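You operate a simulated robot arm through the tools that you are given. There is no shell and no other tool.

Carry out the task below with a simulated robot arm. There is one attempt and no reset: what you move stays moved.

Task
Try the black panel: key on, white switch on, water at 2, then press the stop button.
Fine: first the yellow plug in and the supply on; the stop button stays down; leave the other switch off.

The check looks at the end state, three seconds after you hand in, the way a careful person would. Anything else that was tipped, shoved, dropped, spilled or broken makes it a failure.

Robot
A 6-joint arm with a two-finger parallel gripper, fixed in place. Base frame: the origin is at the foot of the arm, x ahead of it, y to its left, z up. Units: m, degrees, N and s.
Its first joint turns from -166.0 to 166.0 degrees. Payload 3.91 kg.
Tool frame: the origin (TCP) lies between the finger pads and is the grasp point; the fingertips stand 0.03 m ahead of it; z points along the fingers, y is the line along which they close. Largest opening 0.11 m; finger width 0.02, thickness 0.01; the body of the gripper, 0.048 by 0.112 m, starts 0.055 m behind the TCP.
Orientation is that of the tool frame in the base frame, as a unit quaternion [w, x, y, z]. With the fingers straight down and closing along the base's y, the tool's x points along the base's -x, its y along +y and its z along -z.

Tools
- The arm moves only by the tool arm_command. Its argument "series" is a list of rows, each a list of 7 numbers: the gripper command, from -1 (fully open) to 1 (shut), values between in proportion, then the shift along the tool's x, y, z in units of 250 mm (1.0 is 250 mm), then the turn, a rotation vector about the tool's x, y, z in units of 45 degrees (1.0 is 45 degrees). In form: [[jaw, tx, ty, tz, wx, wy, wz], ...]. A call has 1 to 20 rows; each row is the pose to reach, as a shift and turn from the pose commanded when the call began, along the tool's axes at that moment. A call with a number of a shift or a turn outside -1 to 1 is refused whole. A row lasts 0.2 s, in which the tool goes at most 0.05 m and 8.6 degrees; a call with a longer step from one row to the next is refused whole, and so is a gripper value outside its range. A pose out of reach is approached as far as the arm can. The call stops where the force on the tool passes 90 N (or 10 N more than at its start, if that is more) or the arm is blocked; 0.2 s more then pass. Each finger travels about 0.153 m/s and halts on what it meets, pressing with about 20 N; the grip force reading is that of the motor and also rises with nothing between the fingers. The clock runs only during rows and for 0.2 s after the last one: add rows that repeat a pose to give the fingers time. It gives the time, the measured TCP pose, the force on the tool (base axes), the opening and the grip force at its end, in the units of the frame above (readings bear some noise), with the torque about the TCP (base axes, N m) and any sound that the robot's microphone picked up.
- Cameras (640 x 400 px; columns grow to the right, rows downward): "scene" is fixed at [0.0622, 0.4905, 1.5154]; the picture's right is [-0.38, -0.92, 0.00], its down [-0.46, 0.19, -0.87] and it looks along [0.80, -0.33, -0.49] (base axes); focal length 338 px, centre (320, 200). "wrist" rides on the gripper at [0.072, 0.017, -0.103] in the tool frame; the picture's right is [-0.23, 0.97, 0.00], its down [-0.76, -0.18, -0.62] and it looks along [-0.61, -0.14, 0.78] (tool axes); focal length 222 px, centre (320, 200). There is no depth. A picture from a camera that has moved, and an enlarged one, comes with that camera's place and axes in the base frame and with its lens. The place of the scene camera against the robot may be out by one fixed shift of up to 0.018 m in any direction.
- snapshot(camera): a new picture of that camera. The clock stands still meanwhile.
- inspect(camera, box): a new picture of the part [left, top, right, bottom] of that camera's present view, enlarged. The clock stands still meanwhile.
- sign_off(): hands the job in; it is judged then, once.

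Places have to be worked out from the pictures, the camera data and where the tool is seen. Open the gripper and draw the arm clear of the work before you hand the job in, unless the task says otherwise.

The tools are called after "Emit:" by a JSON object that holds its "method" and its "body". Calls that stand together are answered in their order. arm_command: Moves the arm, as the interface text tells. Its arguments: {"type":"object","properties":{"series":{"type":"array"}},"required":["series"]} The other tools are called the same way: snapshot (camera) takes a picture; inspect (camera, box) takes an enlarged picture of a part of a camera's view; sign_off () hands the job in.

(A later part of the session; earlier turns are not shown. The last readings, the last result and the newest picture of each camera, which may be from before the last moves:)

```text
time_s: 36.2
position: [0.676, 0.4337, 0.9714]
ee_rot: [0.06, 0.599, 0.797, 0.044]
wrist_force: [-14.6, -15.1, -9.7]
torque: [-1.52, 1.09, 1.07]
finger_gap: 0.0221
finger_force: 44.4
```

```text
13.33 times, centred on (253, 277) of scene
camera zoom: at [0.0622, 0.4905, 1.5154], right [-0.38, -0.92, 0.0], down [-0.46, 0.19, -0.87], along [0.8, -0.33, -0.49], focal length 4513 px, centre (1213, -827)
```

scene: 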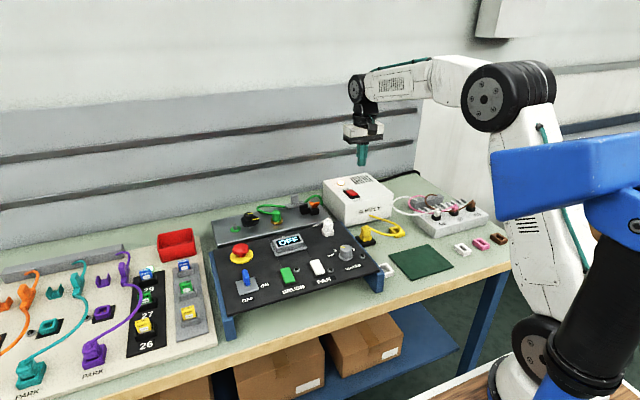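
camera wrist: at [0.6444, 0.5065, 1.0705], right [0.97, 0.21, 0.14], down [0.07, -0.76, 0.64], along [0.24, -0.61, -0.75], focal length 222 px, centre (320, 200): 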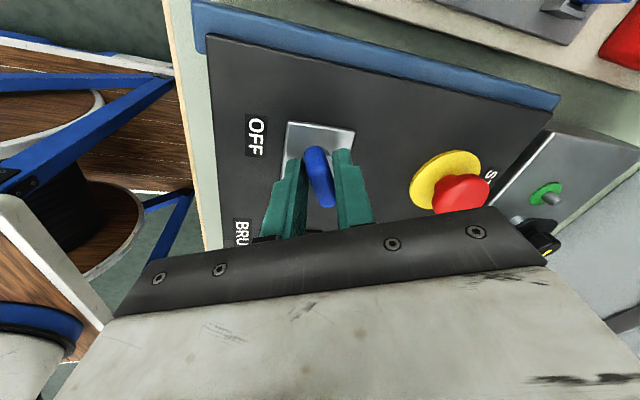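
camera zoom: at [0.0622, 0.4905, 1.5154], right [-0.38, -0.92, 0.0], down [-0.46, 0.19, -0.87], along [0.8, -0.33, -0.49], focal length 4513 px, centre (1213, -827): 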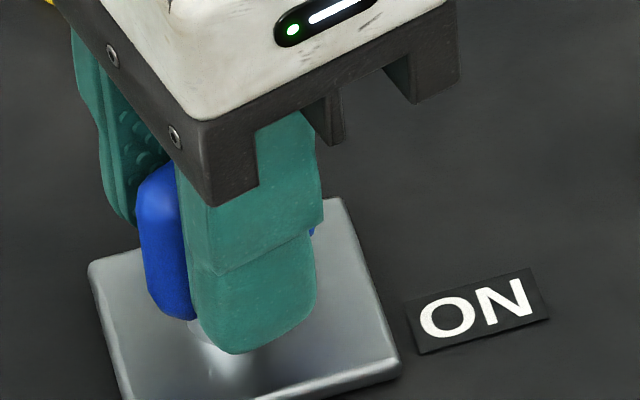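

The blade did not move further and only the grip widened, so the key is at its ON end stop with the display at 24 V. I open the fingers and withdraw straight up along the tool axis.

Emit:
{"method": "arm_command", "body": {"series": [[0.5, 0, 0, 0, 0, 0, 0], [0.2, 0, 0, 0, 0, 0, 0], [0.1, 0, 0, 0, 0, 0, 0], [0.1, 0, 0, -0.1, 0, 0, 0], [0.1, 0, 0, -0.25, 0, 0, 0], [0.1, 0, 0, -0.4, 0, 0, 0], [0.1, 0, 0, -0.5, 0, 0, 0]]}}

Emit:
{"method": "snapshot", "body": {"camera": "wrist"}}

Emit:
{"method": "inspect", "body": {"camera": "scene", "box": [225, 225, 305, 305]}}

```text
time_s: 37.8
position: [0.6571, 0.4327, 1.0959]
ee_rot: [0.06, 0.598, 0.798, 0.046]
wrist_force: [0.8, 0.0, -0.1]
torque: [-0.01, 0.0, 0.0]
finger_gap: 0.0495
finger_force: 0.1
```

```text
taken
camera wrist: at [0.6372, 0.5082, 1.1976], right [0.99, 0.05, 0.15], down [-0.05, -0.78, 0.62], along [0.15, -0.62, -0.77], focal length 222 px, centre (320, 200)
```

wrist: 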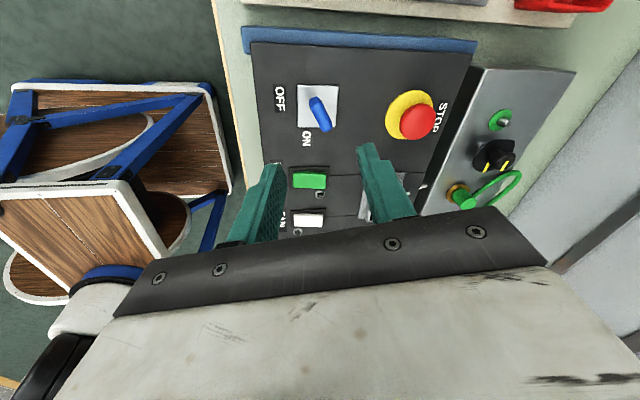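

```text
5.00 times, centred on (265, 265) of scene
camera zoom: at [0.0622, 0.4905, 1.5154], right [-0.38, -0.92, 0.0], down [-0.46, 0.19, -0.87], along [0.8, -0.33, -0.49], focal length 1692 px, centre (595, -125)
```

zoom: 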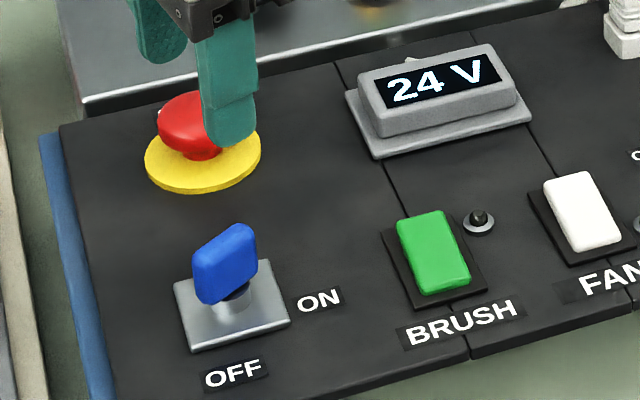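

The key stays turned and the display shows 24 V. I rotate the tool back, keeping the panel-normal tilt, and close the fingers ready to press the FAN rocker.

Emit:
{"method": "arm_command", "body": {"series": [[1, 0, 0, 0, 0, 0, -0.18], [1, 0, 0, 0, 0, 0, -0.36], [1, 0, 0, 0, 0, 0, -0.54], [1, 0, 0, 0, 0, 0, -0.72], [1, 0, 0, 0, 0, 0, -0.9], [1, 0, 0, 0, 0, 0, -0.9]]}}

Emit:
{"method": "arm_command", "body": {"series": [[1, 0, 0, 0, 0, 0, -0.18], [1, 0, 0, 0, 0, 0, -0.36], [1, 0, 0, 0, 0, 0, -0.54], [1, 0, 0, 0, 0, 0, -0.74], [1, 0, 0, 0, 0, 0, -0.74]]}}

Emit:
{"method": "snapshot", "body": {"camera": "wrist"}}

Emit:
{"method": "inspect", "body": {"camera": "scene", "box": [270, 240, 350, 300]}}

```text
time_s: 39.2
position: [0.6579, 0.4336, 1.0952]
ee_rot: [0.072, 0.284, 0.956, 0.022]
wrist_force: [-0.7, -0.3, 0.5]
torque: [0.01, 0.0, -0.01]
finger_gap: 0.0001
finger_force: 20.4
```

```text
refused: row 4 steps farther than a row can; nothing moved
```

```text
taken
camera wrist: at [0.5906, 0.4884, 1.19], right [0.72, 0.69, 0.11], down [0.44, -0.57, 0.7], along [0.54, -0.45, -0.71], focal length 222 px, centre (320, 200)
```

wrist: 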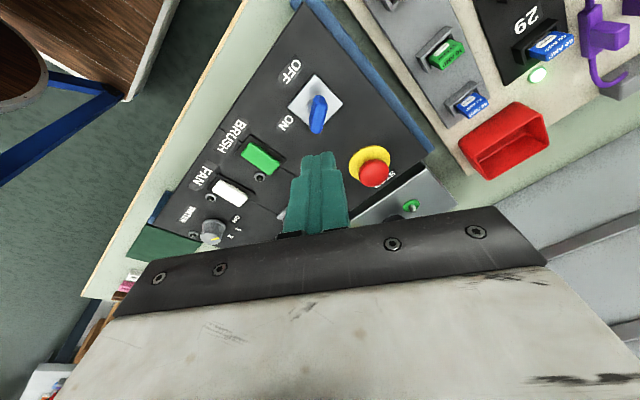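

```text
6.67 times, centred on (310, 270) of scene
camera zoom: at [0.0622, 0.4905, 1.5154], right [-0.38, -0.92, 0.0], down [-0.46, 0.19, -0.87], along [0.8, -0.33, -0.49], focal length 2257 px, centre (387, -267)
```

zoom: 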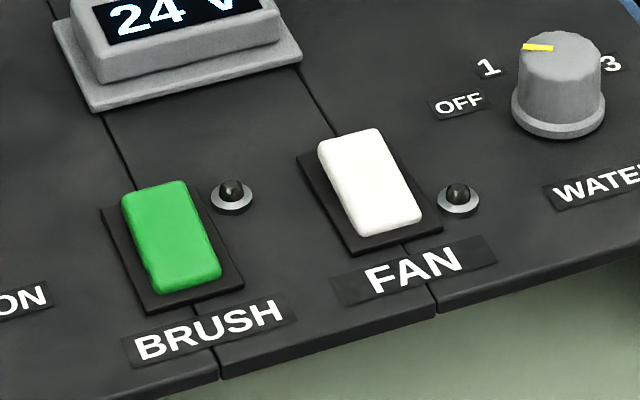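

I finish the rotation in smaller steps. In the scene view, the FAN rocker's far end looks raised, so that is the end to press.

Emit:
{"method": "arm_command", "body": {"series": [[1, 0, 0, 0, 0, 0, -0.18], [1, 0, 0, 0, 0, 0, -0.36], [1, 0, 0, 0, 0, 0, -0.54], [1, 0, 0, 0, 0, 0, -0.7], [1, 0, 0, 0, 0, 0, -0.736], [1, 0, 0, 0, 0, 0, -0.736]]}}

```text
time_s: 40.6
position: [0.6567, 0.4346, 1.0953]
ee_rot: [0.075, 0.002, 0.997, 0.001]
wrist_force: [-0.4, -0.3, 0.7]
torque: [0.02, -0.01, 0.0]
finger_gap: 0.0
finger_force: 19.9
```

The tool is back at zero yaw with the tilt kept. I move to a hover above the FAN rocker's far end.

Emit:
{"method": "arm_command", "body": {"series": [[1, -0.01, -0.15, 0.0, 0, 0, 0], [1, -0.02, -0.3, 0.03, 0, 0, 0], [1, -0.03, -0.45, 0.08, 0, 0, 0], [1, -0.04, -0.6, 0.13, 0, 0, 0], [1, -0.048, -0.738, 0.189, 0, 0, 0], [1, -0.048, -0.738, 0.189, 0, 0, 0]]}}

Emit:
{"method": "snapshot", "body": {"camera": "wrist"}}

Emit:
{"method": "inspect", "body": {"camera": "wrist", "box": [220, 60, 380, 160]}}

Emit:
{"method": "inspect", "body": {"camera": "scene", "box": [270, 230, 350, 290]}}

```text
time_s: 42.0
position: [0.6754, 0.2497, 1.0503]
ee_rot: [0.074, 0.001, 0.997, 0.002]
wrist_force: [-0.1, -0.1, -0.4]
torque: [-0.01, 0.0, -0.01]
finger_gap: 0.0
finger_force: 19.8
```

```text
taken
camera wrist: at [0.5875, 0.2668, 1.1414], right [0.23, 0.97, 0.04], down [0.66, -0.18, 0.73], along [0.72, -0.14, -0.68], focal length 222 px, centre (320, 200)
```

wrist: 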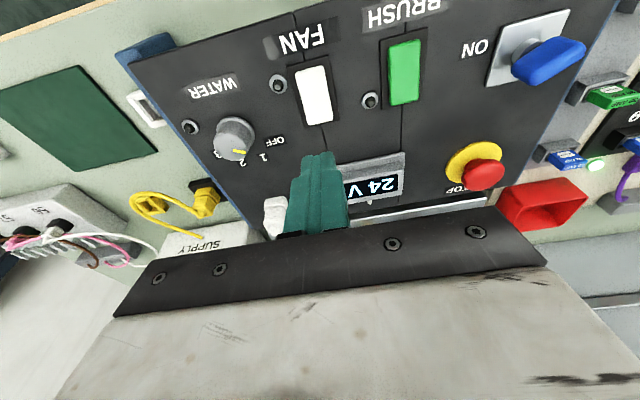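

```text
4.00 times, centred on (300, 110) of wrist
camera zoom: at [0.5875, 0.2668, 1.1414], right [0.23, 0.97, 0.04], down [0.66, -0.18, 0.73], along [0.72, -0.14, -0.68], focal length 888 px, centre (400, 560)
```

zoom: 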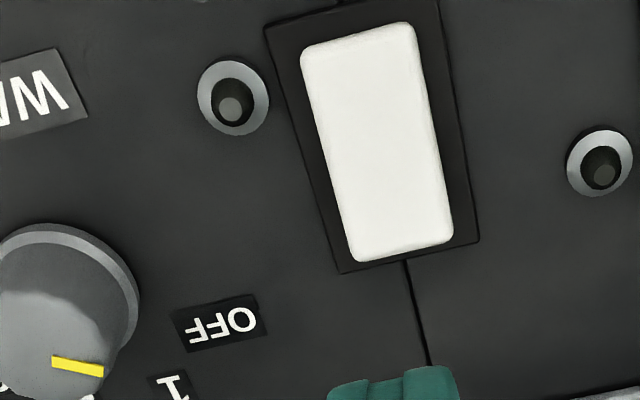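

```text
6.67 times, centred on (310, 260) of scene
camera zoom: at [0.0622, 0.4905, 1.5154], right [-0.38, -0.92, 0.0], down [-0.46, 0.19, -0.87], along [0.8, -0.33, -0.49], focal length 2257 px, centre (387, -200)
```

zoom: 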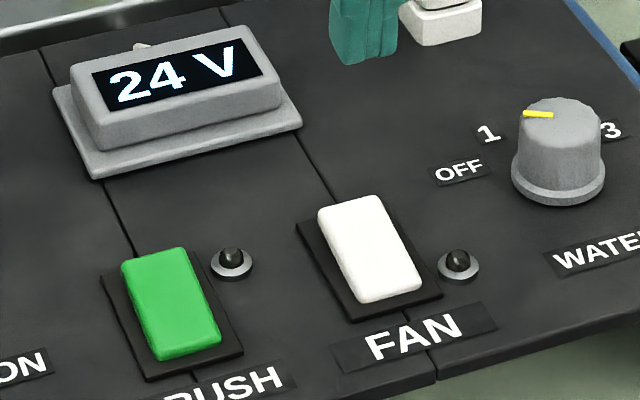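

The rocker spans x of about 0.647–0.690 at y of about 0.251. I lower the fingertips onto its far end at x of about 0.682, slowly for the last part.

Emit:
{"method": "arm_command", "body": {"series": [[1, 0.02, 0.003, 0.12, 0, 0, 0], [1, 0.034, 0.005, 0.22, 0, 0, 0], [1, 0.034, 0.005, 0.27, 0, 0, 0], [1, 0.034, 0.005, 0.285, 0, 0, 0], [1, 0.034, 0.005, 0.295, 0, 0, 0], [1, 0.034, 0.005, 0.305, 0, 0, 0]]}}

Emit:
{"method": "inspect", "body": {"camera": "scene", "box": [290, 240, 350, 290]}}

```text
time_s: 43.4
position: [0.6788, 0.2504, 0.9741]
ee_rot: [0.076, 0.002, 0.997, 0.001]
wrist_force: [-0.2, 0.1, -0.9]
torque: [-0.03, 0.02, -0.03]
finger_gap: 0.0002
finger_force: 19.8
```

```text
8.00 times, centred on (320, 265) of scene
camera zoom: at [0.0622, 0.4905, 1.5154], right [-0.38, -0.92, 0.0], down [-0.46, 0.19, -0.87], along [0.8, -0.33, -0.49], focal length 2708 px, centre (320, -320)
```

zoom: 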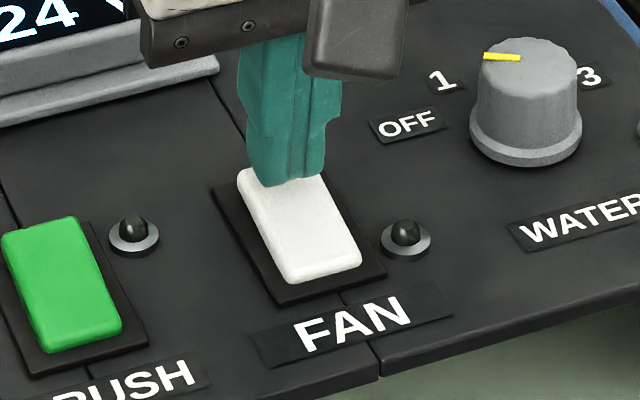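

The tip is at the rocker's far end with no resistance yet. I press further in small steps and watch the force.

Emit:
{"method": "arm_command", "body": {"series": [[1, 0, 0, 0.01, 0, 0, 0], [1, 0, 0, 0.02, 0, 0, 0], [1, 0, 0, 0.02, 0, 0, 0]]}}

Emit:
{"method": "inspect", "body": {"camera": "scene", "box": [290, 240, 350, 290]}}

```text
time_s: 44.2
position: [0.6806, 0.251, 0.9693]
ee_rot: [0.075, 0.002, 0.997, 0.001]
wrist_force: [-0.3, -0.4, -0.2]
torque: [0.0, -0.01, -0.02]
finger_gap: 0.0
finger_force: 19.9
```

```text
8.00 times, centred on (320, 265) of scene
camera zoom: at [0.0622, 0.4905, 1.5154], right [-0.38, -0.92, 0.0], down [-0.46, 0.19, -0.87], along [0.8, -0.33, -0.49], focal length 2708 px, centre (320, -320)
```

zoom: 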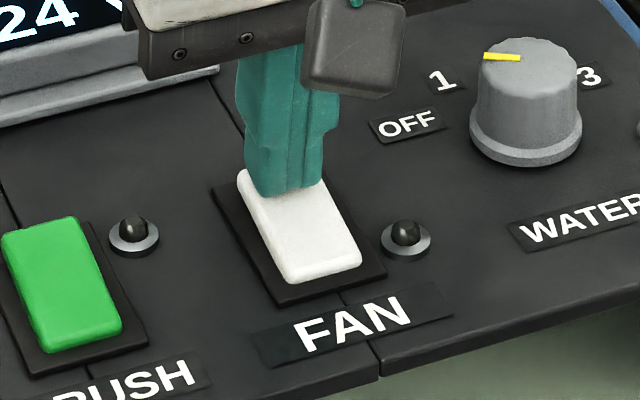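

Still no force and the lamp is dark, so I keep pressing.

Emit:
{"method": "arm_command", "body": {"series": [[1, 0, 0, 0.01, 0, 0, 0], [1, 0, 0, 0.02, 0, 0, 0], [1, 0, 0, 0.02, 0, 0, 0]]}}

Emit:
{"method": "inspect", "body": {"camera": "scene", "box": [290, 240, 350, 290]}}

```text
time_s: 45.0
position: [0.6835, 0.2514, 0.9667]
ee_rot: [0.076, 0.003, 0.997, 0.002]
wrist_force: [14.7, -2.0, 26.2]
torque: [-0.07, -0.31, 0.04]
finger_gap: 0.0
finger_force: 19.9
```

```text
8.00 times, centred on (320, 265) of scene
camera zoom: at [0.0622, 0.4905, 1.5154], right [-0.38, -0.92, 0.0], down [-0.46, 0.19, -0.87], along [0.8, -0.33, -0.49], focal length 2708 px, centre (320, -320)
```

zoom: 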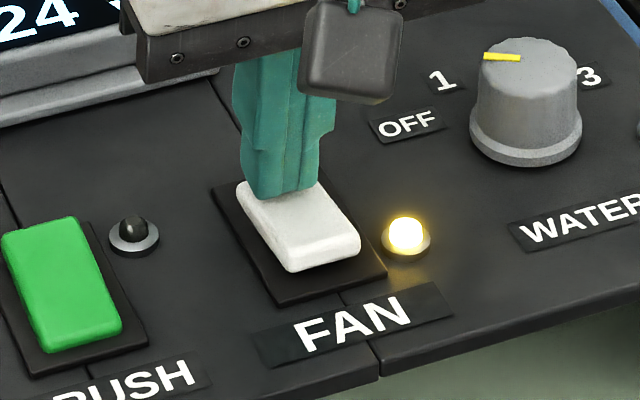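

FAN's lamp lights, so the white switch is on. I lift off and go for good views of the water knob.

Emit:
{"method": "arm_command", "body": {"series": [[1, 0, 0, -0.05, 0, 0, 0], [1, 0, 0, -0.15, 0, 0, 0], [1, 0, 0, -0.3, 0, 0, 0], [1, 0, -0.12, -0.36, 0, 0, 0], [1, 0, -0.24, -0.42, 0, 0, 0], [1, 0, -0.24, -0.42, 0, 0, 0]]}}

Emit:
{"method": "snapshot", "body": {"camera": "wrist"}}

Emit:
{"method": "inspect", "body": {"camera": "wrist", "box": [240, 60, 340, 140]}}

Emit:
{"method": "inspect", "body": {"camera": "scene", "box": [290, 220, 380, 290]}}

```text
time_s: 46.4
position: [0.6639, 0.1916, 1.0676]
ee_rot: [0.075, 0.002, 0.997, 0.001]
wrist_force: [-0.4, -1.4, -0.1]
torque: [-0.02, -0.01, 0.01]
finger_gap: 0.0002
finger_force: 19.5
```

```text
taken
camera wrist: at [0.5766, 0.2088, 1.1591], right [0.23, 0.97, 0.04], down [0.66, -0.18, 0.73], along [0.72, -0.14, -0.68], focal length 222 px, centre (320, 200)
```

wrist: 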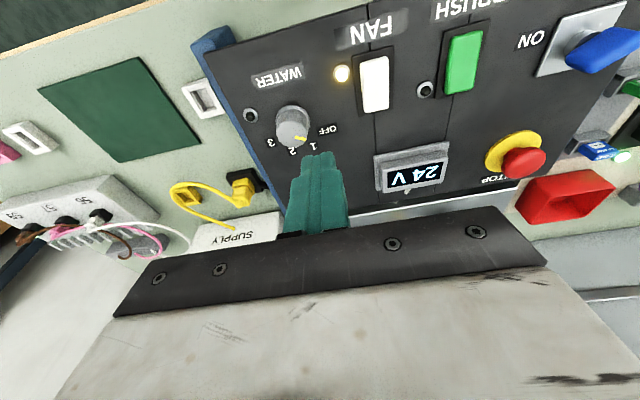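

```text
5.00 times, centred on (290, 100) of wrist
camera zoom: at [0.5766, 0.2088, 1.1591], right [0.23, 0.97, 0.04], down [0.66, -0.18, 0.73], along [0.72, -0.14, -0.68], focal length 1111 px, centre (470, 700)
```

zoom: 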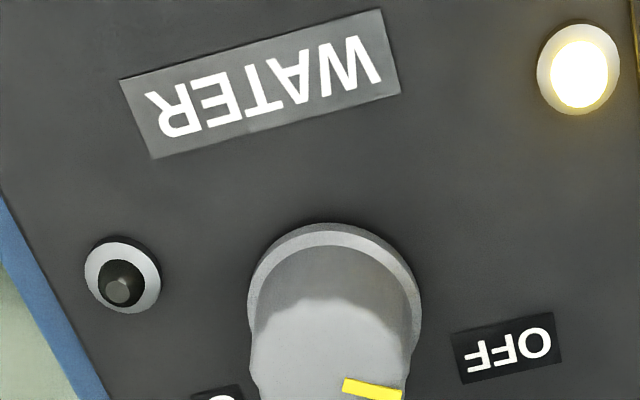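

```text
5.71 times, centred on (335, 255) of scene
camera zoom: at [0.0622, 0.4905, 1.5154], right [-0.38, -0.92, 0.0], down [-0.46, 0.19, -0.87], along [0.8, -0.33, -0.49], focal length 1934 px, centre (234, -114)
```

zoom: 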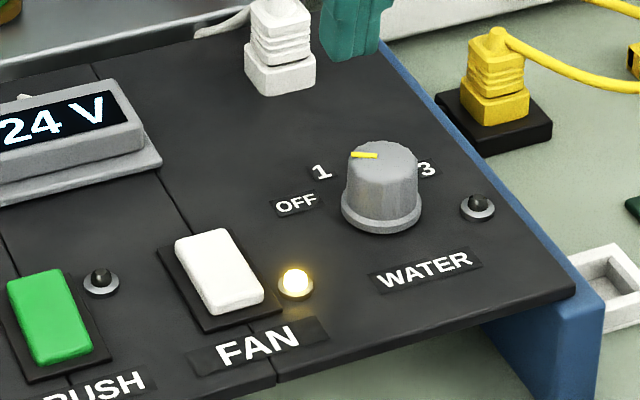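

I zoom so that the whole knob and its labels are in the frame.

Emit:
{"method": "inspect", "body": {"camera": "wrist", "box": [250, 95, 350, 165]}}

```text
5.71 times, centred on (300, 130) of wrist
camera zoom: at [0.5766, 0.2088, 1.1591], right [0.23, 0.97, 0.04], down [0.66, -0.18, 0.73], along [0.72, -0.14, -0.68], focal length 1269 px, centre (434, 600)
```

zoom: 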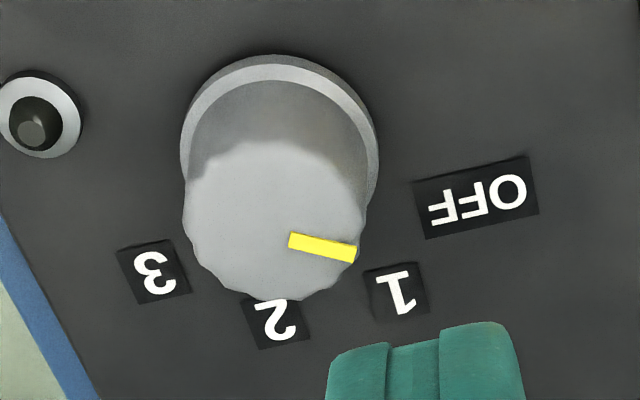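

The knob axis is at about (0.6856, 0.162), flange top z 0.9365, with a knob 30 mm wide and 33 mm tall. The labels sit at about +62° (OFF), +22° (1), -20° (2) and -62° (3), and the pointer is at OFF, so it needs about 82° clockwise. I open the fingers and hover over it.

Emit:
{"method": "arm_command", "body": {"series": [[0.6, -0.004, -0.06, 0.03, 0, 0, 0], [0.09, -0.008, -0.118, 0.08, 0, 0, 0], [0.09, -0.008, -0.118, 0.13, 0, 0, 0], [0.09, -0.008, -0.118, 0.172, 0, 0, 0], [0.09, -0.008, -0.118, 0.172, 0, 0, 0]]}}

Emit:
{"method": "inspect", "body": {"camera": "wrist", "box": [240, 80, 400, 200]}}

Emit:
{"method": "inspect", "body": {"camera": "scene", "box": [300, 210, 380, 280]}}

```text
time_s: 47.6
position: [0.6719, 0.1615, 1.0256]
ee_rot: [0.075, 0.001, 0.997, 0.001]
wrist_force: [-0.5, -0.4, 0.4]
torque: [0.04, -0.01, 0.04]
finger_gap: 0.0498
finger_force: 0.1
```

```text
3.33 times, centred on (320, 140) of wrist
camera zoom: at [0.5849, 0.1789, 1.1164], right [0.23, 0.97, 0.04], down [0.66, -0.18, 0.73], along [0.72, -0.14, -0.68], focal length 740 px, centre (320, 400)
```

zoom: 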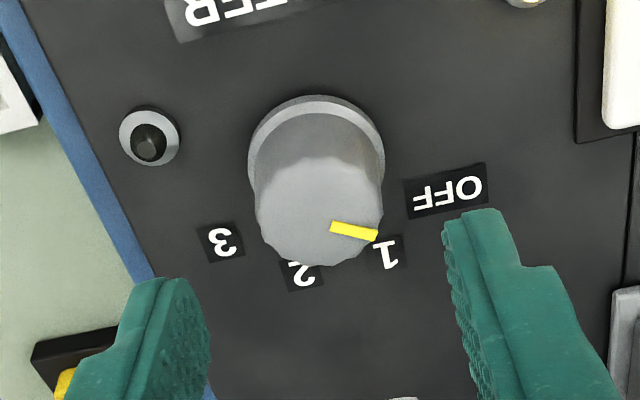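

```text
5.71 times, centred on (340, 245) of scene
camera zoom: at [0.0622, 0.4905, 1.5154], right [-0.38, -0.92, 0.0], down [-0.46, 0.19, -0.87], along [0.8, -0.33, -0.49], focal length 1934 px, centre (206, -57)
```

zoom: 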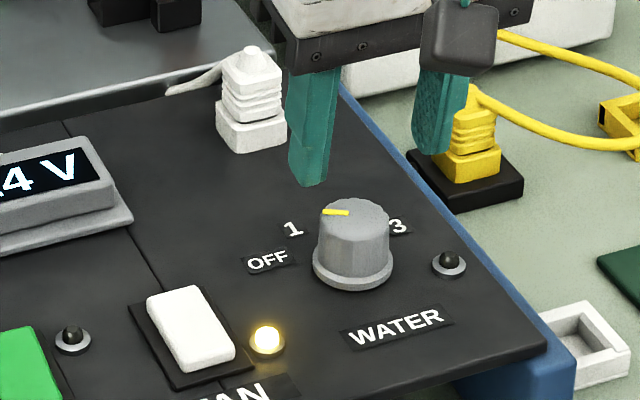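

The fingers straddle the knob symmetrically. I lower along the panel normal to the grip height and then close.

Emit:
{"method": "arm_command", "body": {"series": [[0.09, 0, 0.001, 0.1, 0, 0, 0], [0.09, 0, 0.001, 0.17, 0, 0, 0], [0.09, 0, 0.001, 0.209, 0, 0, 0], [0.09, 0, 0.001, 0.209, 0, 0, 0]]}}

Emit:
{"method": "arm_command", "body": {"series": [[0.25, 0, 0, 0, 0, 0, 0], [0.4, 0, 0, 0, 0, 0, 0], [0.6, 0, 0, 0, 0, 0, 0], [0.6, 0, 0, 0, 0, 0, 0]]}}

Emit:
{"method": "inspect", "body": {"camera": "wrist", "box": [240, 90, 400, 210]}}

Emit:
{"method": "inspect", "body": {"camera": "scene", "box": [300, 210, 380, 280]}}

```text
time_s: 48.6
position: [0.6803, 0.1618, 0.9748]
ee_rot: [0.075, 0.001, 0.997, 0.0]
wrist_force: [-0.3, -0.1, 1.3]
torque: [-0.03, 0.0, 0.05]
finger_gap: 0.0502
finger_force: 0.1
```

```text
time_s: 49.6
position: [0.68, 0.1594, 0.9749]
ee_rot: [0.075, 0.001, 0.997, -0.001]
wrist_force: [2.6, -23.3, 2.3]
torque: [-0.75, 0.07, -0.21]
finger_gap: 0.033
finger_force: 45.2
```

```text
3.33 times, centred on (320, 150) of wrist
camera zoom: at [0.5926, 0.1775, 1.0648], right [0.23, 0.97, 0.03], down [0.66, -0.18, 0.73], along [0.72, -0.14, -0.68], focal length 740 px, centre (320, 367)
```

zoom: 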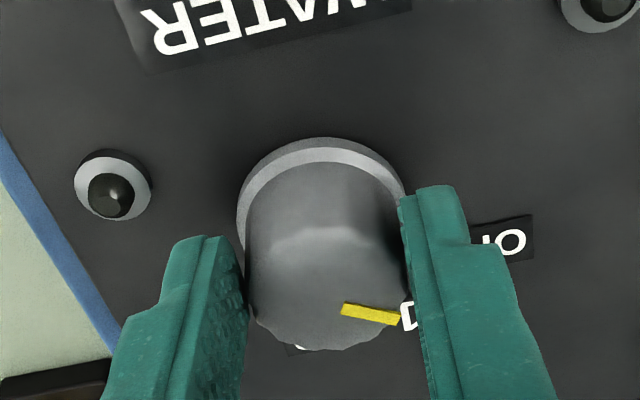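

```text
5.71 times, centred on (340, 245) of scene
camera zoom: at [0.0622, 0.4905, 1.5154], right [-0.38, -0.92, 0.0], down [-0.46, 0.19, -0.87], along [0.8, -0.33, -0.49], focal length 1934 px, centre (206, -57)
```

zoom: 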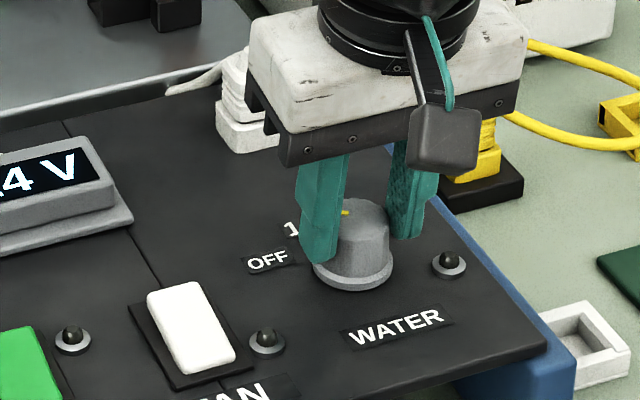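

The knob is gripped at a 33 mm gap, but FAN's lamp looks dark in this picture. I check that before turning anything.

Emit:
{"method": "inspect", "body": {"camera": "scene", "box": [230, 225, 350, 300]}}

Emit:
{"method": "inspect", "body": {"camera": "scene", "box": [295, 245, 345, 290]}}

Emit:
{"method": "snapshot", "body": {"camera": "wrist"}}

Emit:
{"method": "snapshot", "body": {"camera": "scene"}}

```text
5.33 times, centred on (290, 262) of scene
camera zoom: at [0.0622, 0.4905, 1.5154], right [-0.38, -0.92, 0.0], down [-0.46, 0.19, -0.87], along [0.8, -0.33, -0.49], focal length 1805 px, centre (480, -133)
```

zoom: 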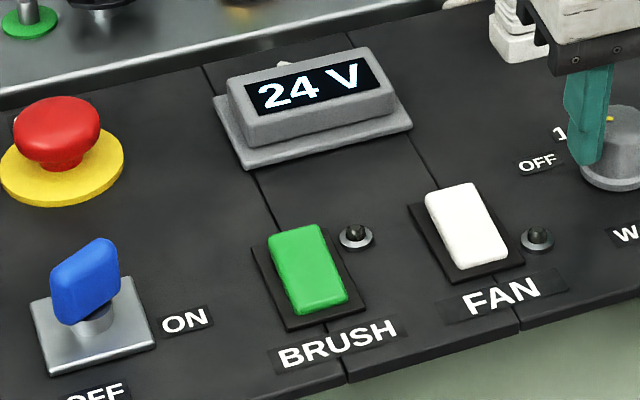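

```text
8.89 times, centred on (320, 268) of scene
camera zoom: at [0.0622, 0.4905, 1.5154], right [-0.38, -0.92, 0.0], down [-0.46, 0.19, -0.87], along [0.8, -0.33, -0.49], focal length 3009 px, centre (320, -400)
```

zoom: 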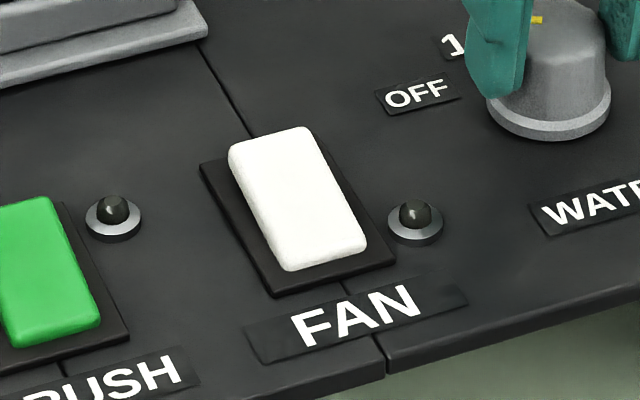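

```text
taken
camera wrist: at [0.5926, 0.1775, 1.0648], right [0.23, 0.97, 0.03], down [0.66, -0.18, 0.73], along [0.72, -0.14, -0.68], focal length 222 px, centre (320, 200)
```

wrist: 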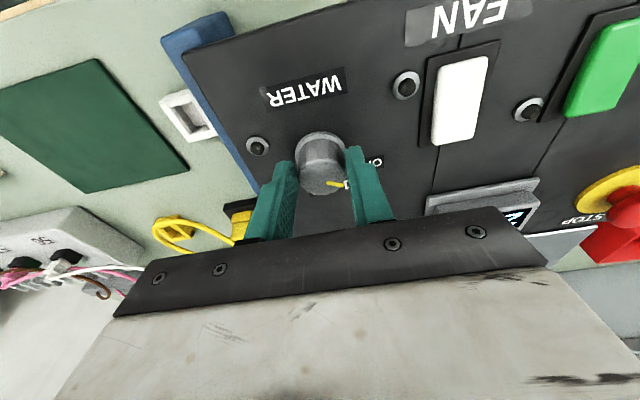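

```text
taken
```

scene: 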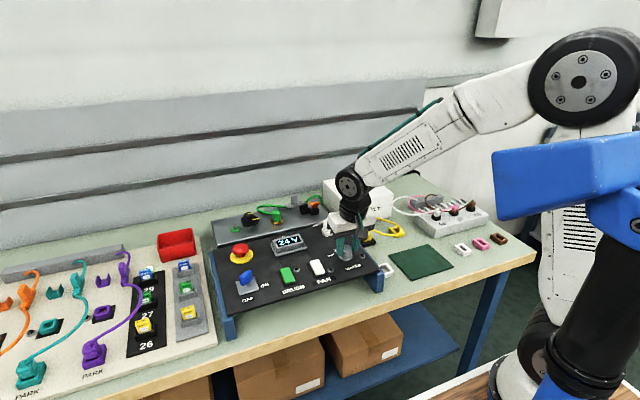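

The FAN rocker has tipped back to the same tilt as BRUSH, so my 26 N press did not take it fully over. To keep the requested order, I release the knob untouched and redo the FAN switch down to its hard stop.

Emit:
{"method": "arm_command", "body": {"series": [[0.3, 0, 0, 0, 0, 0, 0], [0.09, 0, 0, 0, 0, 0, 0], [0.09, 0, 0, 0, 0, 0, 0], [0.09, 0, 0, -0.1, 0, 0, 0], [0.09, 0, 0, -0.25, 0, 0, 0], [0.5, 0, 0.1, -0.35, 0, 0, 0], [1, 0, 0.23, -0.36, 0, 0, 0], [1, 0, 0.357, -0.36, 0, 0, 0], [1, 0, 0.357, -0.36, 0, 0, 0]]}}

Emit:
{"method": "inspect", "body": {"camera": "scene", "box": [270, 220, 370, 290]}}

Emit:
{"method": "inspect", "body": {"camera": "wrist", "box": [220, 60, 380, 160]}}

```text
time_s: 51.6
position: [0.6665, 0.2517, 1.0647]
ee_rot: [0.075, 0.002, 0.997, 0.001]
wrist_force: [-0.1, 0.0, 0.4]
torque: [0.03, 0.01, -0.04]
finger_gap: 0.0
finger_force: 19.9
```

```text
5.71 times, centred on (320, 255) of scene
camera zoom: at [0.0622, 0.4905, 1.5154], right [-0.38, -0.92, 0.0], down [-0.46, 0.19, -0.87], along [0.8, -0.33, -0.49], focal length 1934 px, centre (320, -114)
```

zoom: 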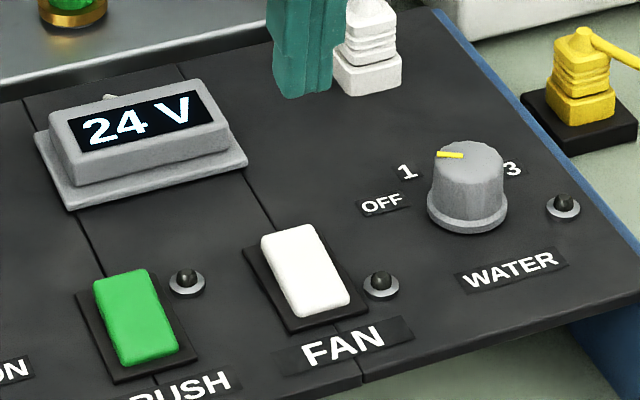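

```text
4.00 times, centred on (300, 110) of wrist
camera zoom: at [0.579, 0.269, 1.155], right [0.23, 0.97, 0.04], down [0.66, -0.18, 0.73], along [0.72, -0.14, -0.68], focal length 888 px, centre (400, 560)
```

zoom: 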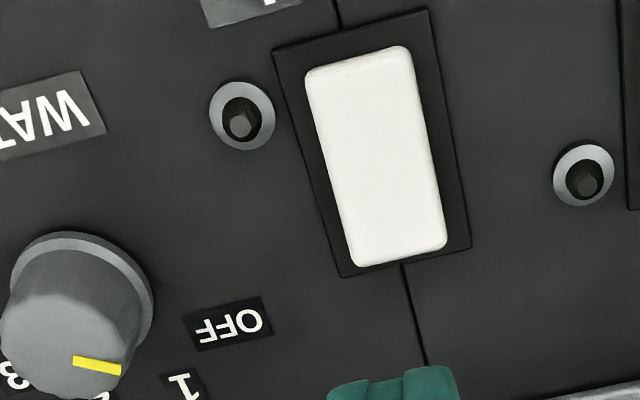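

FAN is confirmed off. I press its far end again, at x of about 0.682 and moving straight down, this time until a firm stop.

Emit:
{"method": "arm_command", "body": {"series": [[1, 0.003, -0.002, 0.15, 0, 0, 0], [1, 0.006, -0.002, 0.28, 0, 0, 0], [1, 0.01, -0.002, 0.3626, 0, 0, 0], [1, 0.013, -0.002, 0.38, 0, 0, 0], [1, 0.015, -0.002, 0.395, 0, 0, 0], [1, 0.017, -0.002, 0.41, 0, 0, 0], [1, 0.017, -0.002, 0.41, 0, 0, 0]]}}

Emit:
{"method": "inspect", "body": {"camera": "scene", "box": [290, 240, 350, 290]}}

```text
time_s: 53.2
position: [0.6801, 0.2507, 0.9671]
ee_rot: [0.081, 0.003, 0.997, 0.004]
wrist_force: [15.4, -13.9, 72.5]
torque: [-0.49, -0.09, -0.28]
finger_gap: 0.0
finger_force: 20.1
```

```text
8.00 times, centred on (320, 265) of scene
camera zoom: at [0.0622, 0.4905, 1.5154], right [-0.38, -0.92, 0.0], down [-0.46, 0.19, -0.87], along [0.8, -0.33, -0.49], focal length 2708 px, centre (320, -320)
```

zoom: 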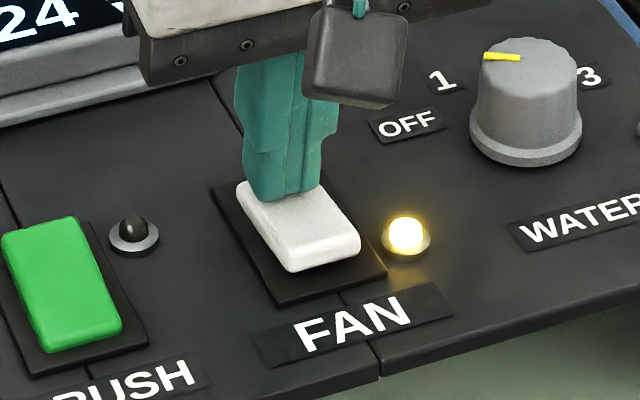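

It is at a hard stop at 72 N with the lamp lit. I lift off a short way and watch whether the rocker holds.

Emit:
{"method": "arm_command", "body": {"series": [[1, -0.007, 0, -0.05, 0, 0, 0], [1, -0.015, 0, -0.1, 0, 0, 0], [1, -0.03, 0, -0.2, 0, 0, 0]]}}

Emit:
{"method": "inspect", "body": {"camera": "scene", "box": [290, 240, 350, 290]}}

```text
time_s: 54.0
position: [0.6775, 0.2505, 1.0103]
ee_rot: [0.074, 0.001, 0.997, 0.0]
wrist_force: [0.8, 0.8, -0.5]
torque: [-0.03, 0.0, 0.0]
finger_gap: 0.0
finger_force: 20.4
```

```text
8.00 times, centred on (320, 265) of scene
camera zoom: at [0.0622, 0.4905, 1.5154], right [-0.38, -0.92, 0.0], down [-0.46, 0.19, -0.87], along [0.8, -0.33, -0.49], focal length 2708 px, centre (320, -320)
```

zoom: 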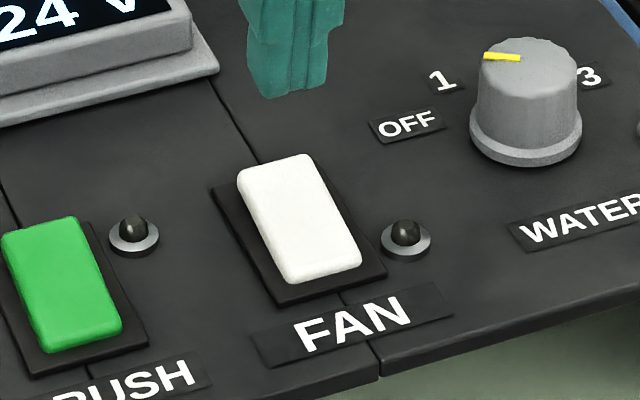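

The rocker came back up and the lamp is dark again. I wait a moment without moving and look once more, to learn whether the lamp blinks or the switch truly released.

Emit:
{"method": "arm_command", "body": {"series": [[1, 0, 0, 0, 0, 0, 0], [1, 0, 0, 0, 0, 0, 0], [1, 0, 0, 0, 0, 0, 0], [1, 0, 0, 0, 0, 0, 0]]}}

Emit:
{"method": "inspect", "body": {"camera": "scene", "box": [230, 225, 350, 300]}}

Emit:
{"method": "inspect", "body": {"camera": "wrist", "box": [250, 60, 410, 180]}}

Emit:
{"method": "inspect", "body": {"camera": "scene", "box": [335, 165, 385, 215]}}

```text
time_s: 55.0
position: [0.6786, 0.2495, 1.0118]
ee_rot: [0.075, 0.001, 0.997, 0.001]
wrist_force: [-0.1, -0.2, -1.3]
torque: [0.02, -0.02, -0.01]
finger_gap: 0.0
finger_force: 20.4
```

```text
5.33 times, centred on (290, 262) of scene
camera zoom: at [0.0622, 0.4905, 1.5154], right [-0.38, -0.92, 0.0], down [-0.46, 0.19, -0.87], along [0.8, -0.33, -0.49], focal length 1805 px, centre (480, -133)
```

zoom: 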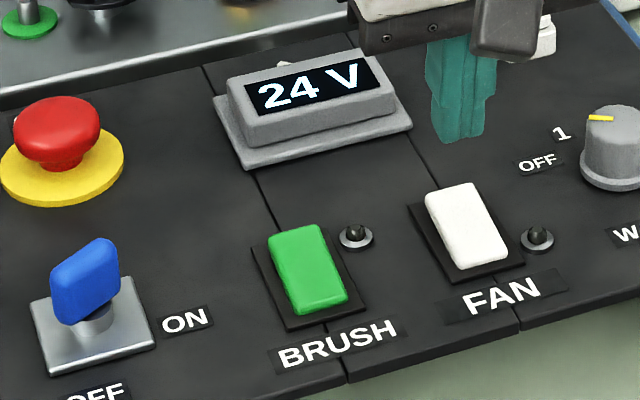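

```text
3.33 times, centred on (330, 120) of wrist
camera zoom: at [0.5907, 0.2676, 1.102], right [0.23, 0.97, 0.04], down [0.66, -0.18, 0.73], along [0.72, -0.14, -0.68], focal length 740 px, centre (287, 467)
```

zoom: 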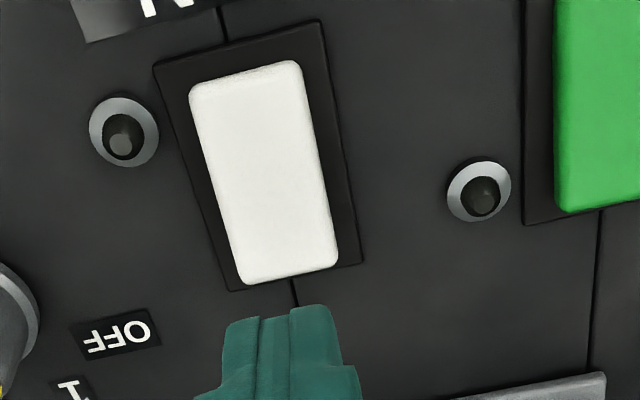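

```text
8.00 times, centred on (360, 190) of scene
camera zoom: at [0.0622, 0.4905, 1.5154], right [-0.38, -0.92, 0.0], down [-0.46, 0.19, -0.87], along [0.8, -0.33, -0.49], focal length 2708 px, centre (0, 280)
```

zoom: 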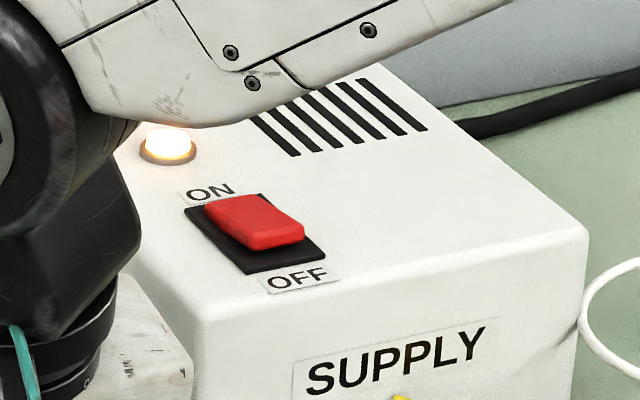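

The supply is still on, but FAN has mechanically returned to off. I try again with a gentler, slower press nearer the rocker's end, hold it briefly, and then release slowly.

Emit:
{"method": "arm_command", "body": {"series": [[1, -0.004, 0.004, 0.08, 0, 0, 0], [1, -0.004, 0.004, 0.14, 0, 0, 0], [1, -0.004, 0.004, 0.155, 0, 0, 0], [1, -0.004, 0.004, 0.165, 0, 0, 0], [1, -0.004, 0.004, 0.175, 0, 0, 0], [1, -0.004, 0.004, 0.185, 0, 0, 0], [1, -0.004, 0.004, 0.185, 0, 0, 0]]}}

Emit:
{"method": "inspect", "body": {"camera": "scene", "box": [290, 240, 350, 290]}}

```text
time_s: 56.6
position: [0.6873, 0.2506, 0.9654]
ee_rot: [0.075, 0.002, 0.997, 0.0]
wrist_force: [0.2, -0.7, -1.0]
torque: [0.02, 0.0, -0.03]
finger_gap: 0.0
finger_force: 19.7
```

```text
8.00 times, centred on (320, 265) of scene
camera zoom: at [0.0622, 0.4905, 1.5154], right [-0.38, -0.92, 0.0], down [-0.46, 0.19, -0.87], along [0.8, -0.33, -0.49], focal length 2708 px, centre (320, -320)
```

zoom: 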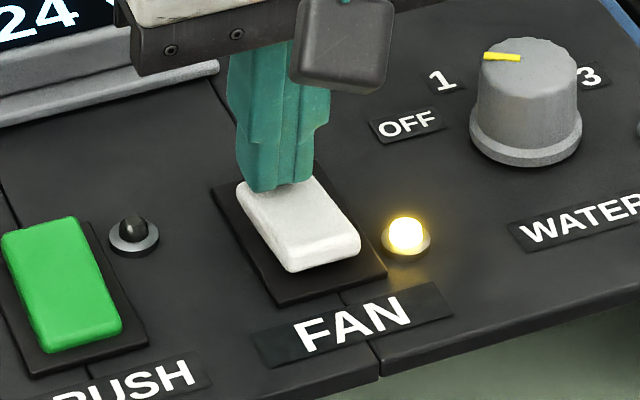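

The rocker is in its ON position with the lamp lit and no force on the tip. I lift just slightly and look again.

Emit:
{"method": "arm_command", "body": {"series": [[1, 0, 0, -0.008, 0, 0, 0], [1, 0, 0, -0.016, 0, 0, 0], [1, 0, 0, -0.03, 0, 0, 0]]}}

Emit:
{"method": "inspect", "body": {"camera": "scene", "box": [290, 240, 350, 290]}}

```text
time_s: 57.4
position: [0.6868, 0.252, 0.9737]
ee_rot: [0.075, 0.001, 0.997, 0.0]
wrist_force: [0.0, -0.1, 1.2]
torque: [0.0, -0.02, 0.0]
finger_gap: 0.0002
finger_force: 20.4
```

```text
8.00 times, centred on (320, 265) of scene
camera zoom: at [0.0622, 0.4905, 1.5154], right [-0.38, -0.92, 0.0], down [-0.46, 0.19, -0.87], along [0.8, -0.33, -0.49], focal length 2708 px, centre (320, -320)
```

zoom: 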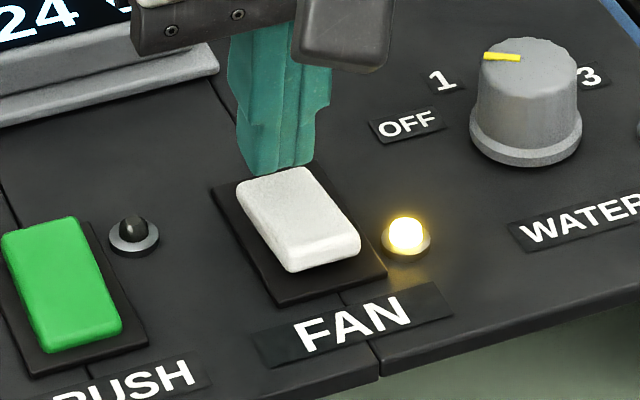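

It now holds ON with the finger clear. I wait about two and a half seconds to see whether it stays.

Emit:
{"method": "arm_command", "body": {"series": [[1, 0, 0, -0.01, 0, 0, 0], [1, 0, 0, -0.03, 0, 0, 0], [1, 0, 0, -0.05, 0, 0, 0], [1, 0, 0, -0.05, 0, 0, 0], [1, 0, 0, -0.05, 0, 0, 0], [1, 0, 0, -0.05, 0, 0, 0], [1, 0, 0, -0.05, 0, 0, 0], [1, 0, 0, -0.05, 0, 0, 0], [1, 0, 0, -0.05, 0, 0, 0], [1, 0, 0, -0.05, 0, 0, 0], [1, 0, 0, -0.05, 0, 0, 0], [1, 0, 0, -0.05, 0, 0, 0]]}}

Emit:
{"method": "inspect", "body": {"camera": "scene", "box": [290, 240, 350, 290]}}

```text
time_s: 60.0
position: [0.6846, 0.2508, 0.9863]
ee_rot: [0.075, 0.002, 0.997, 0.0]
wrist_force: [1.5, -0.8, 0.2]
torque: [0.04, 0.01, 0.0]
finger_gap: 0.0
finger_force: 19.5
```

```text
8.00 times, centred on (320, 265) of scene
camera zoom: at [0.0622, 0.4905, 1.5154], right [-0.38, -0.92, 0.0], down [-0.46, 0.19, -0.87], along [0.8, -0.33, -0.49], focal length 2708 px, centre (320, -320)
```

zoom: 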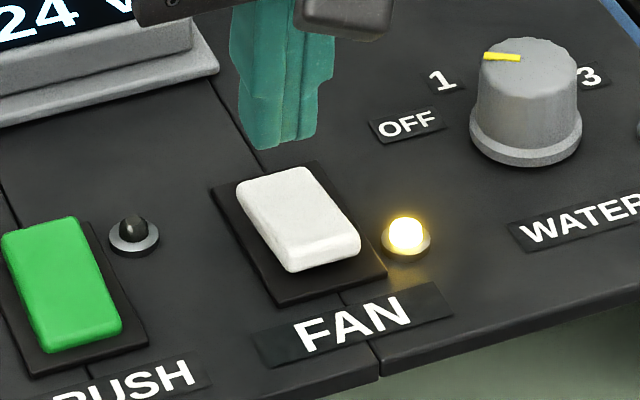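

FAN is still on. I wait a little longer, past the time at which it dropped out before.

Emit:
{"method": "arm_command", "body": {"series": [[1, 0, 0, -0.05, 0, 0, 0], [1, 0, 0, -0.1, 0, 0, 0], [1, 0, 0, -0.15, 0, 0, 0], [1, 0, 0, -0.15, 0, 0, 0], [1, 0, 0, -0.15, 0, 0, 0], [1, 0, 0, -0.15, 0, 0, 0], [1, 0, 0, -0.15, 0, 0, 0], [1, 0, 0, -0.15, 0, 0, 0], [1, 0, 0, -0.15, 0, 0, 0], [1, 0, 0, -0.15, 0, 0, 0], [1, 0, 0, -0.15, 0, 0, 0], [1, 0, 0, -0.15, 0, 0, 0]]}}

Emit:
{"method": "inspect", "body": {"camera": "scene", "box": [270, 225, 370, 295]}}

```text
time_s: 62.6
position: [0.6774, 0.2507, 1.0236]
ee_rot: [0.075, 0.002, 0.997, 0.0]
wrist_force: [0.0, 0.0, 0.2]
torque: [0.04, -0.01, -0.02]
finger_gap: 0.0
finger_force: 19.8
```

```text
5.71 times, centred on (320, 260) of scene
camera zoom: at [0.0622, 0.4905, 1.5154], right [-0.38, -0.92, 0.0], down [-0.46, 0.19, -0.87], along [0.8, -0.33, -0.49], focal length 1934 px, centre (320, -143)
```

zoom: 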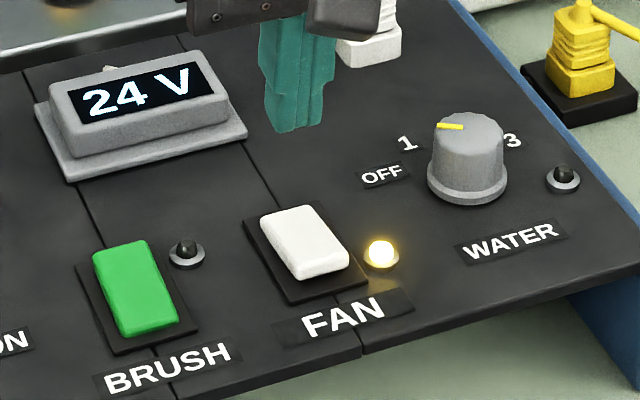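

FAN has stayed on for over 6 s. Now I go back to the knob; the earlier grip showed its axis at y of about 0.1597.

Emit:
{"method": "arm_command", "body": {"series": [[1, 0.005, -0.12, -0.04, 0, 0, 0], [0.5, 0.012, -0.25, -0.04, 0, 0, 0], [0.09, 0.019, -0.364, -0.03, 0, 0, 0], [0.09, 0.019, -0.364, -0.011, 0, 0, 0], [0.09, 0.019, -0.364, -0.011, 0, 0, 0]]}}

Emit:
{"method": "arm_command", "body": {"series": [[0.09, 0, 0, 0.08, 0, 0, 0], [0.09, 0, 0, 0.15, 0, 0, 0], [0.09, 0, 0, 0.205, 0, 0, 0], [0.3, 0, 0, 0.205, 0, 0, 0], [0.5, 0, 0, 0.205, 0, 0, 0], [0.6, 0, 0, 0.205, 0, 0, 0], [0.6, 0, 0, 0.205, 0, 0, 0]]}}

Emit:
{"method": "inspect", "body": {"camera": "scene", "box": [290, 220, 370, 280]}}

Emit:
{"method": "inspect", "body": {"camera": "wrist", "box": [240, 90, 400, 210]}}

```text
time_s: 63.8
position: [0.6724, 0.1608, 1.0249]
ee_rot: [0.075, 0.002, 0.997, 0.0]
wrist_force: [0.6, 0.9, 0.2]
torque: [-0.01, 0.02, 0.0]
finger_gap: 0.0501
finger_force: 0.0
```

```text
time_s: 65.4
position: [0.6798, 0.16, 0.9751]
ee_rot: [0.075, 0.002, 0.997, 0.001]
wrist_force: [0.4, -4.2, -3.7]
torque: [-0.17, -0.44, -0.01]
finger_gap: 0.0329
finger_force: 45.1
```

```text
6.67 times, centred on (330, 250) of scene
camera zoom: at [0.0622, 0.4905, 1.5154], right [-0.38, -0.92, 0.0], down [-0.46, 0.19, -0.87], along [0.8, -0.33, -0.49], focal length 2257 px, centre (253, -133)
```

zoom: 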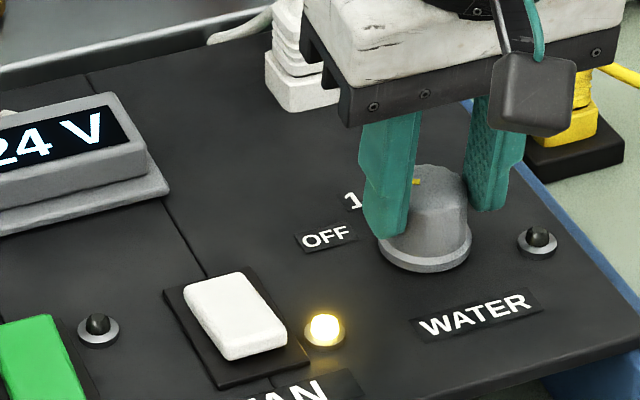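

```text
3.33 times, centred on (320, 150) of wrist
camera zoom: at [0.5922, 0.1774, 1.0656], right [0.23, 0.97, 0.04], down [0.66, -0.18, 0.73], along [0.72, -0.14, -0.68], focal length 740 px, centre (320, 367)
```

zoom: 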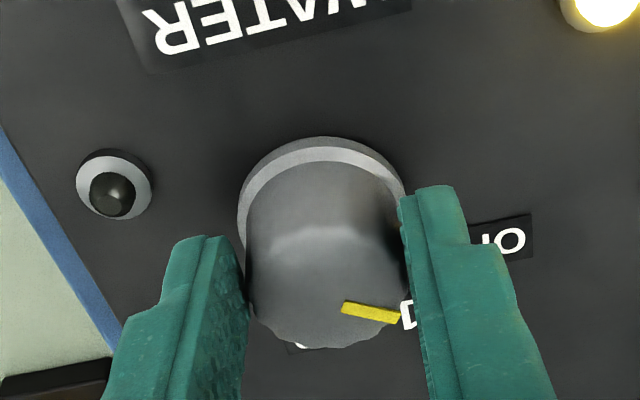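

The grip is centred (4 N lateral) and FAN is still lit. I turn the knob clockwise in a first part of about 36°.

Emit:
{"method": "arm_command", "body": {"series": [[0.7, 0, 0, 0, 0, 0, 0.13], [0.7, 0, 0, 0, 0, 0, 0.27], [0.7, 0, 0, 0, 0, 0, 0.4], [0.7, 0, 0, 0, 0, 0, 0.53], [0.7, 0, 0, 0, 0, 0, 0.67], [0.7, 0, 0, 0, 0, 0, 0.8], [0.7, 0, 0, 0, 0, 0, 0.8]]}}

Emit:
{"method": "inspect", "body": {"camera": "wrist", "box": [240, 90, 400, 210]}}

Emit:
{"method": "inspect", "body": {"camera": "scene", "box": [290, 220, 370, 280]}}

```text
time_s: 67.0
position: [0.6816, 0.1622, 0.9757]
ee_rot: [0.072, 0.309, 0.948, 0.025]
wrist_force: [8.7, 28.9, 14.4]
torque: [0.56, -0.75, 0.29]
finger_gap: 0.0328
finger_force: 45.5
```

```text
3.33 times, centred on (320, 150) of wrist
camera zoom: at [0.6164, 0.2194, 1.0699], right [0.75, 0.65, 0.12], down [0.41, -0.6, 0.69], along [0.52, -0.47, -0.71], focal length 740 px, centre (320, 367)
```

zoom: 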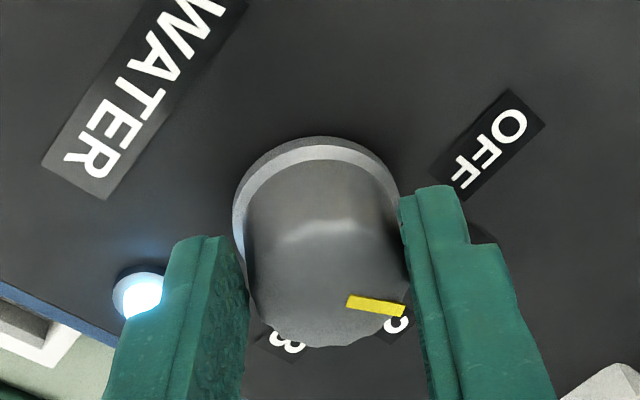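

```text
6.67 times, centred on (330, 250) of scene
camera zoom: at [0.0622, 0.4905, 1.5154], right [-0.38, -0.92, 0.0], down [-0.46, 0.19, -0.87], along [0.8, -0.33, -0.49], focal length 2257 px, centre (253, -133)
```

zoom: 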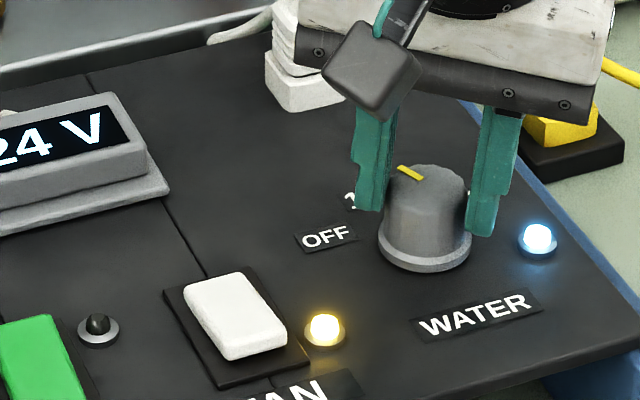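

The WATER lamp came on and the knob follows. I relieve the lateral load and continue the turn.

Emit:
{"method": "arm_command", "body": {"series": [[0.7, 0, 0.008, 0, 0, 0, 0], [0.7, 0, 0.009, 0, 0, 0, 0.13], [0.7, 0, 0.01, 0, 0, 0, 0.27], [0.7, 0, 0.011, 0, 0, 0, 0.4], [0.7, 0, 0.012, 0, 0, 0, 0.54], [0.7, 0, 0.012, 0, 0, 0, 0.54]]}}

Emit:
{"method": "inspect", "body": {"camera": "wrist", "box": [240, 90, 400, 210]}}

Emit:
{"method": "inspect", "body": {"camera": "scene", "box": [290, 220, 370, 280]}}

```text
time_s: 68.4
position: [0.6846, 0.1632, 0.9747]
ee_rot: [0.066, 0.503, 0.861, 0.04]
wrist_force: [19.2, 21.4, 14.4]
torque: [-0.24, -1.06, 0.21]
finger_gap: 0.0333
finger_force: 44.9
```

```text
3.33 times, centred on (320, 150) of wrist
camera zoom: at [0.6458, 0.2354, 1.0738], right [0.95, 0.28, 0.15], down [0.12, -0.75, 0.65], along [0.29, -0.6, -0.75], focal length 740 px, centre (320, 367)
```

zoom: 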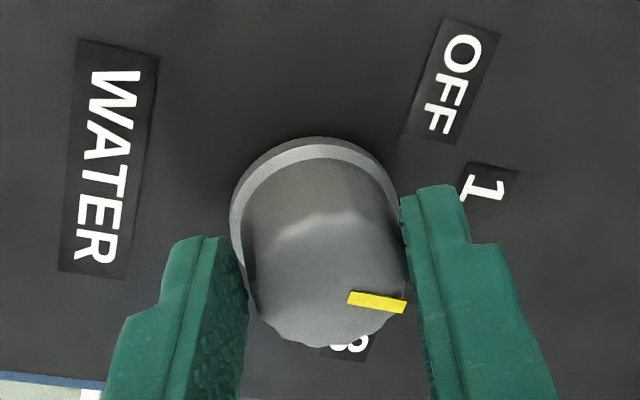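

```text
6.67 times, centred on (330, 250) of scene
camera zoom: at [0.0622, 0.4905, 1.5154], right [-0.38, -0.92, 0.0], down [-0.46, 0.19, -0.87], along [0.8, -0.33, -0.49], focal length 2257 px, centre (253, -133)
```

zoom: 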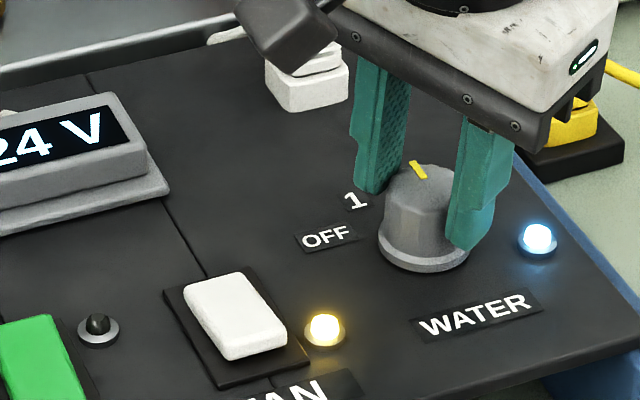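

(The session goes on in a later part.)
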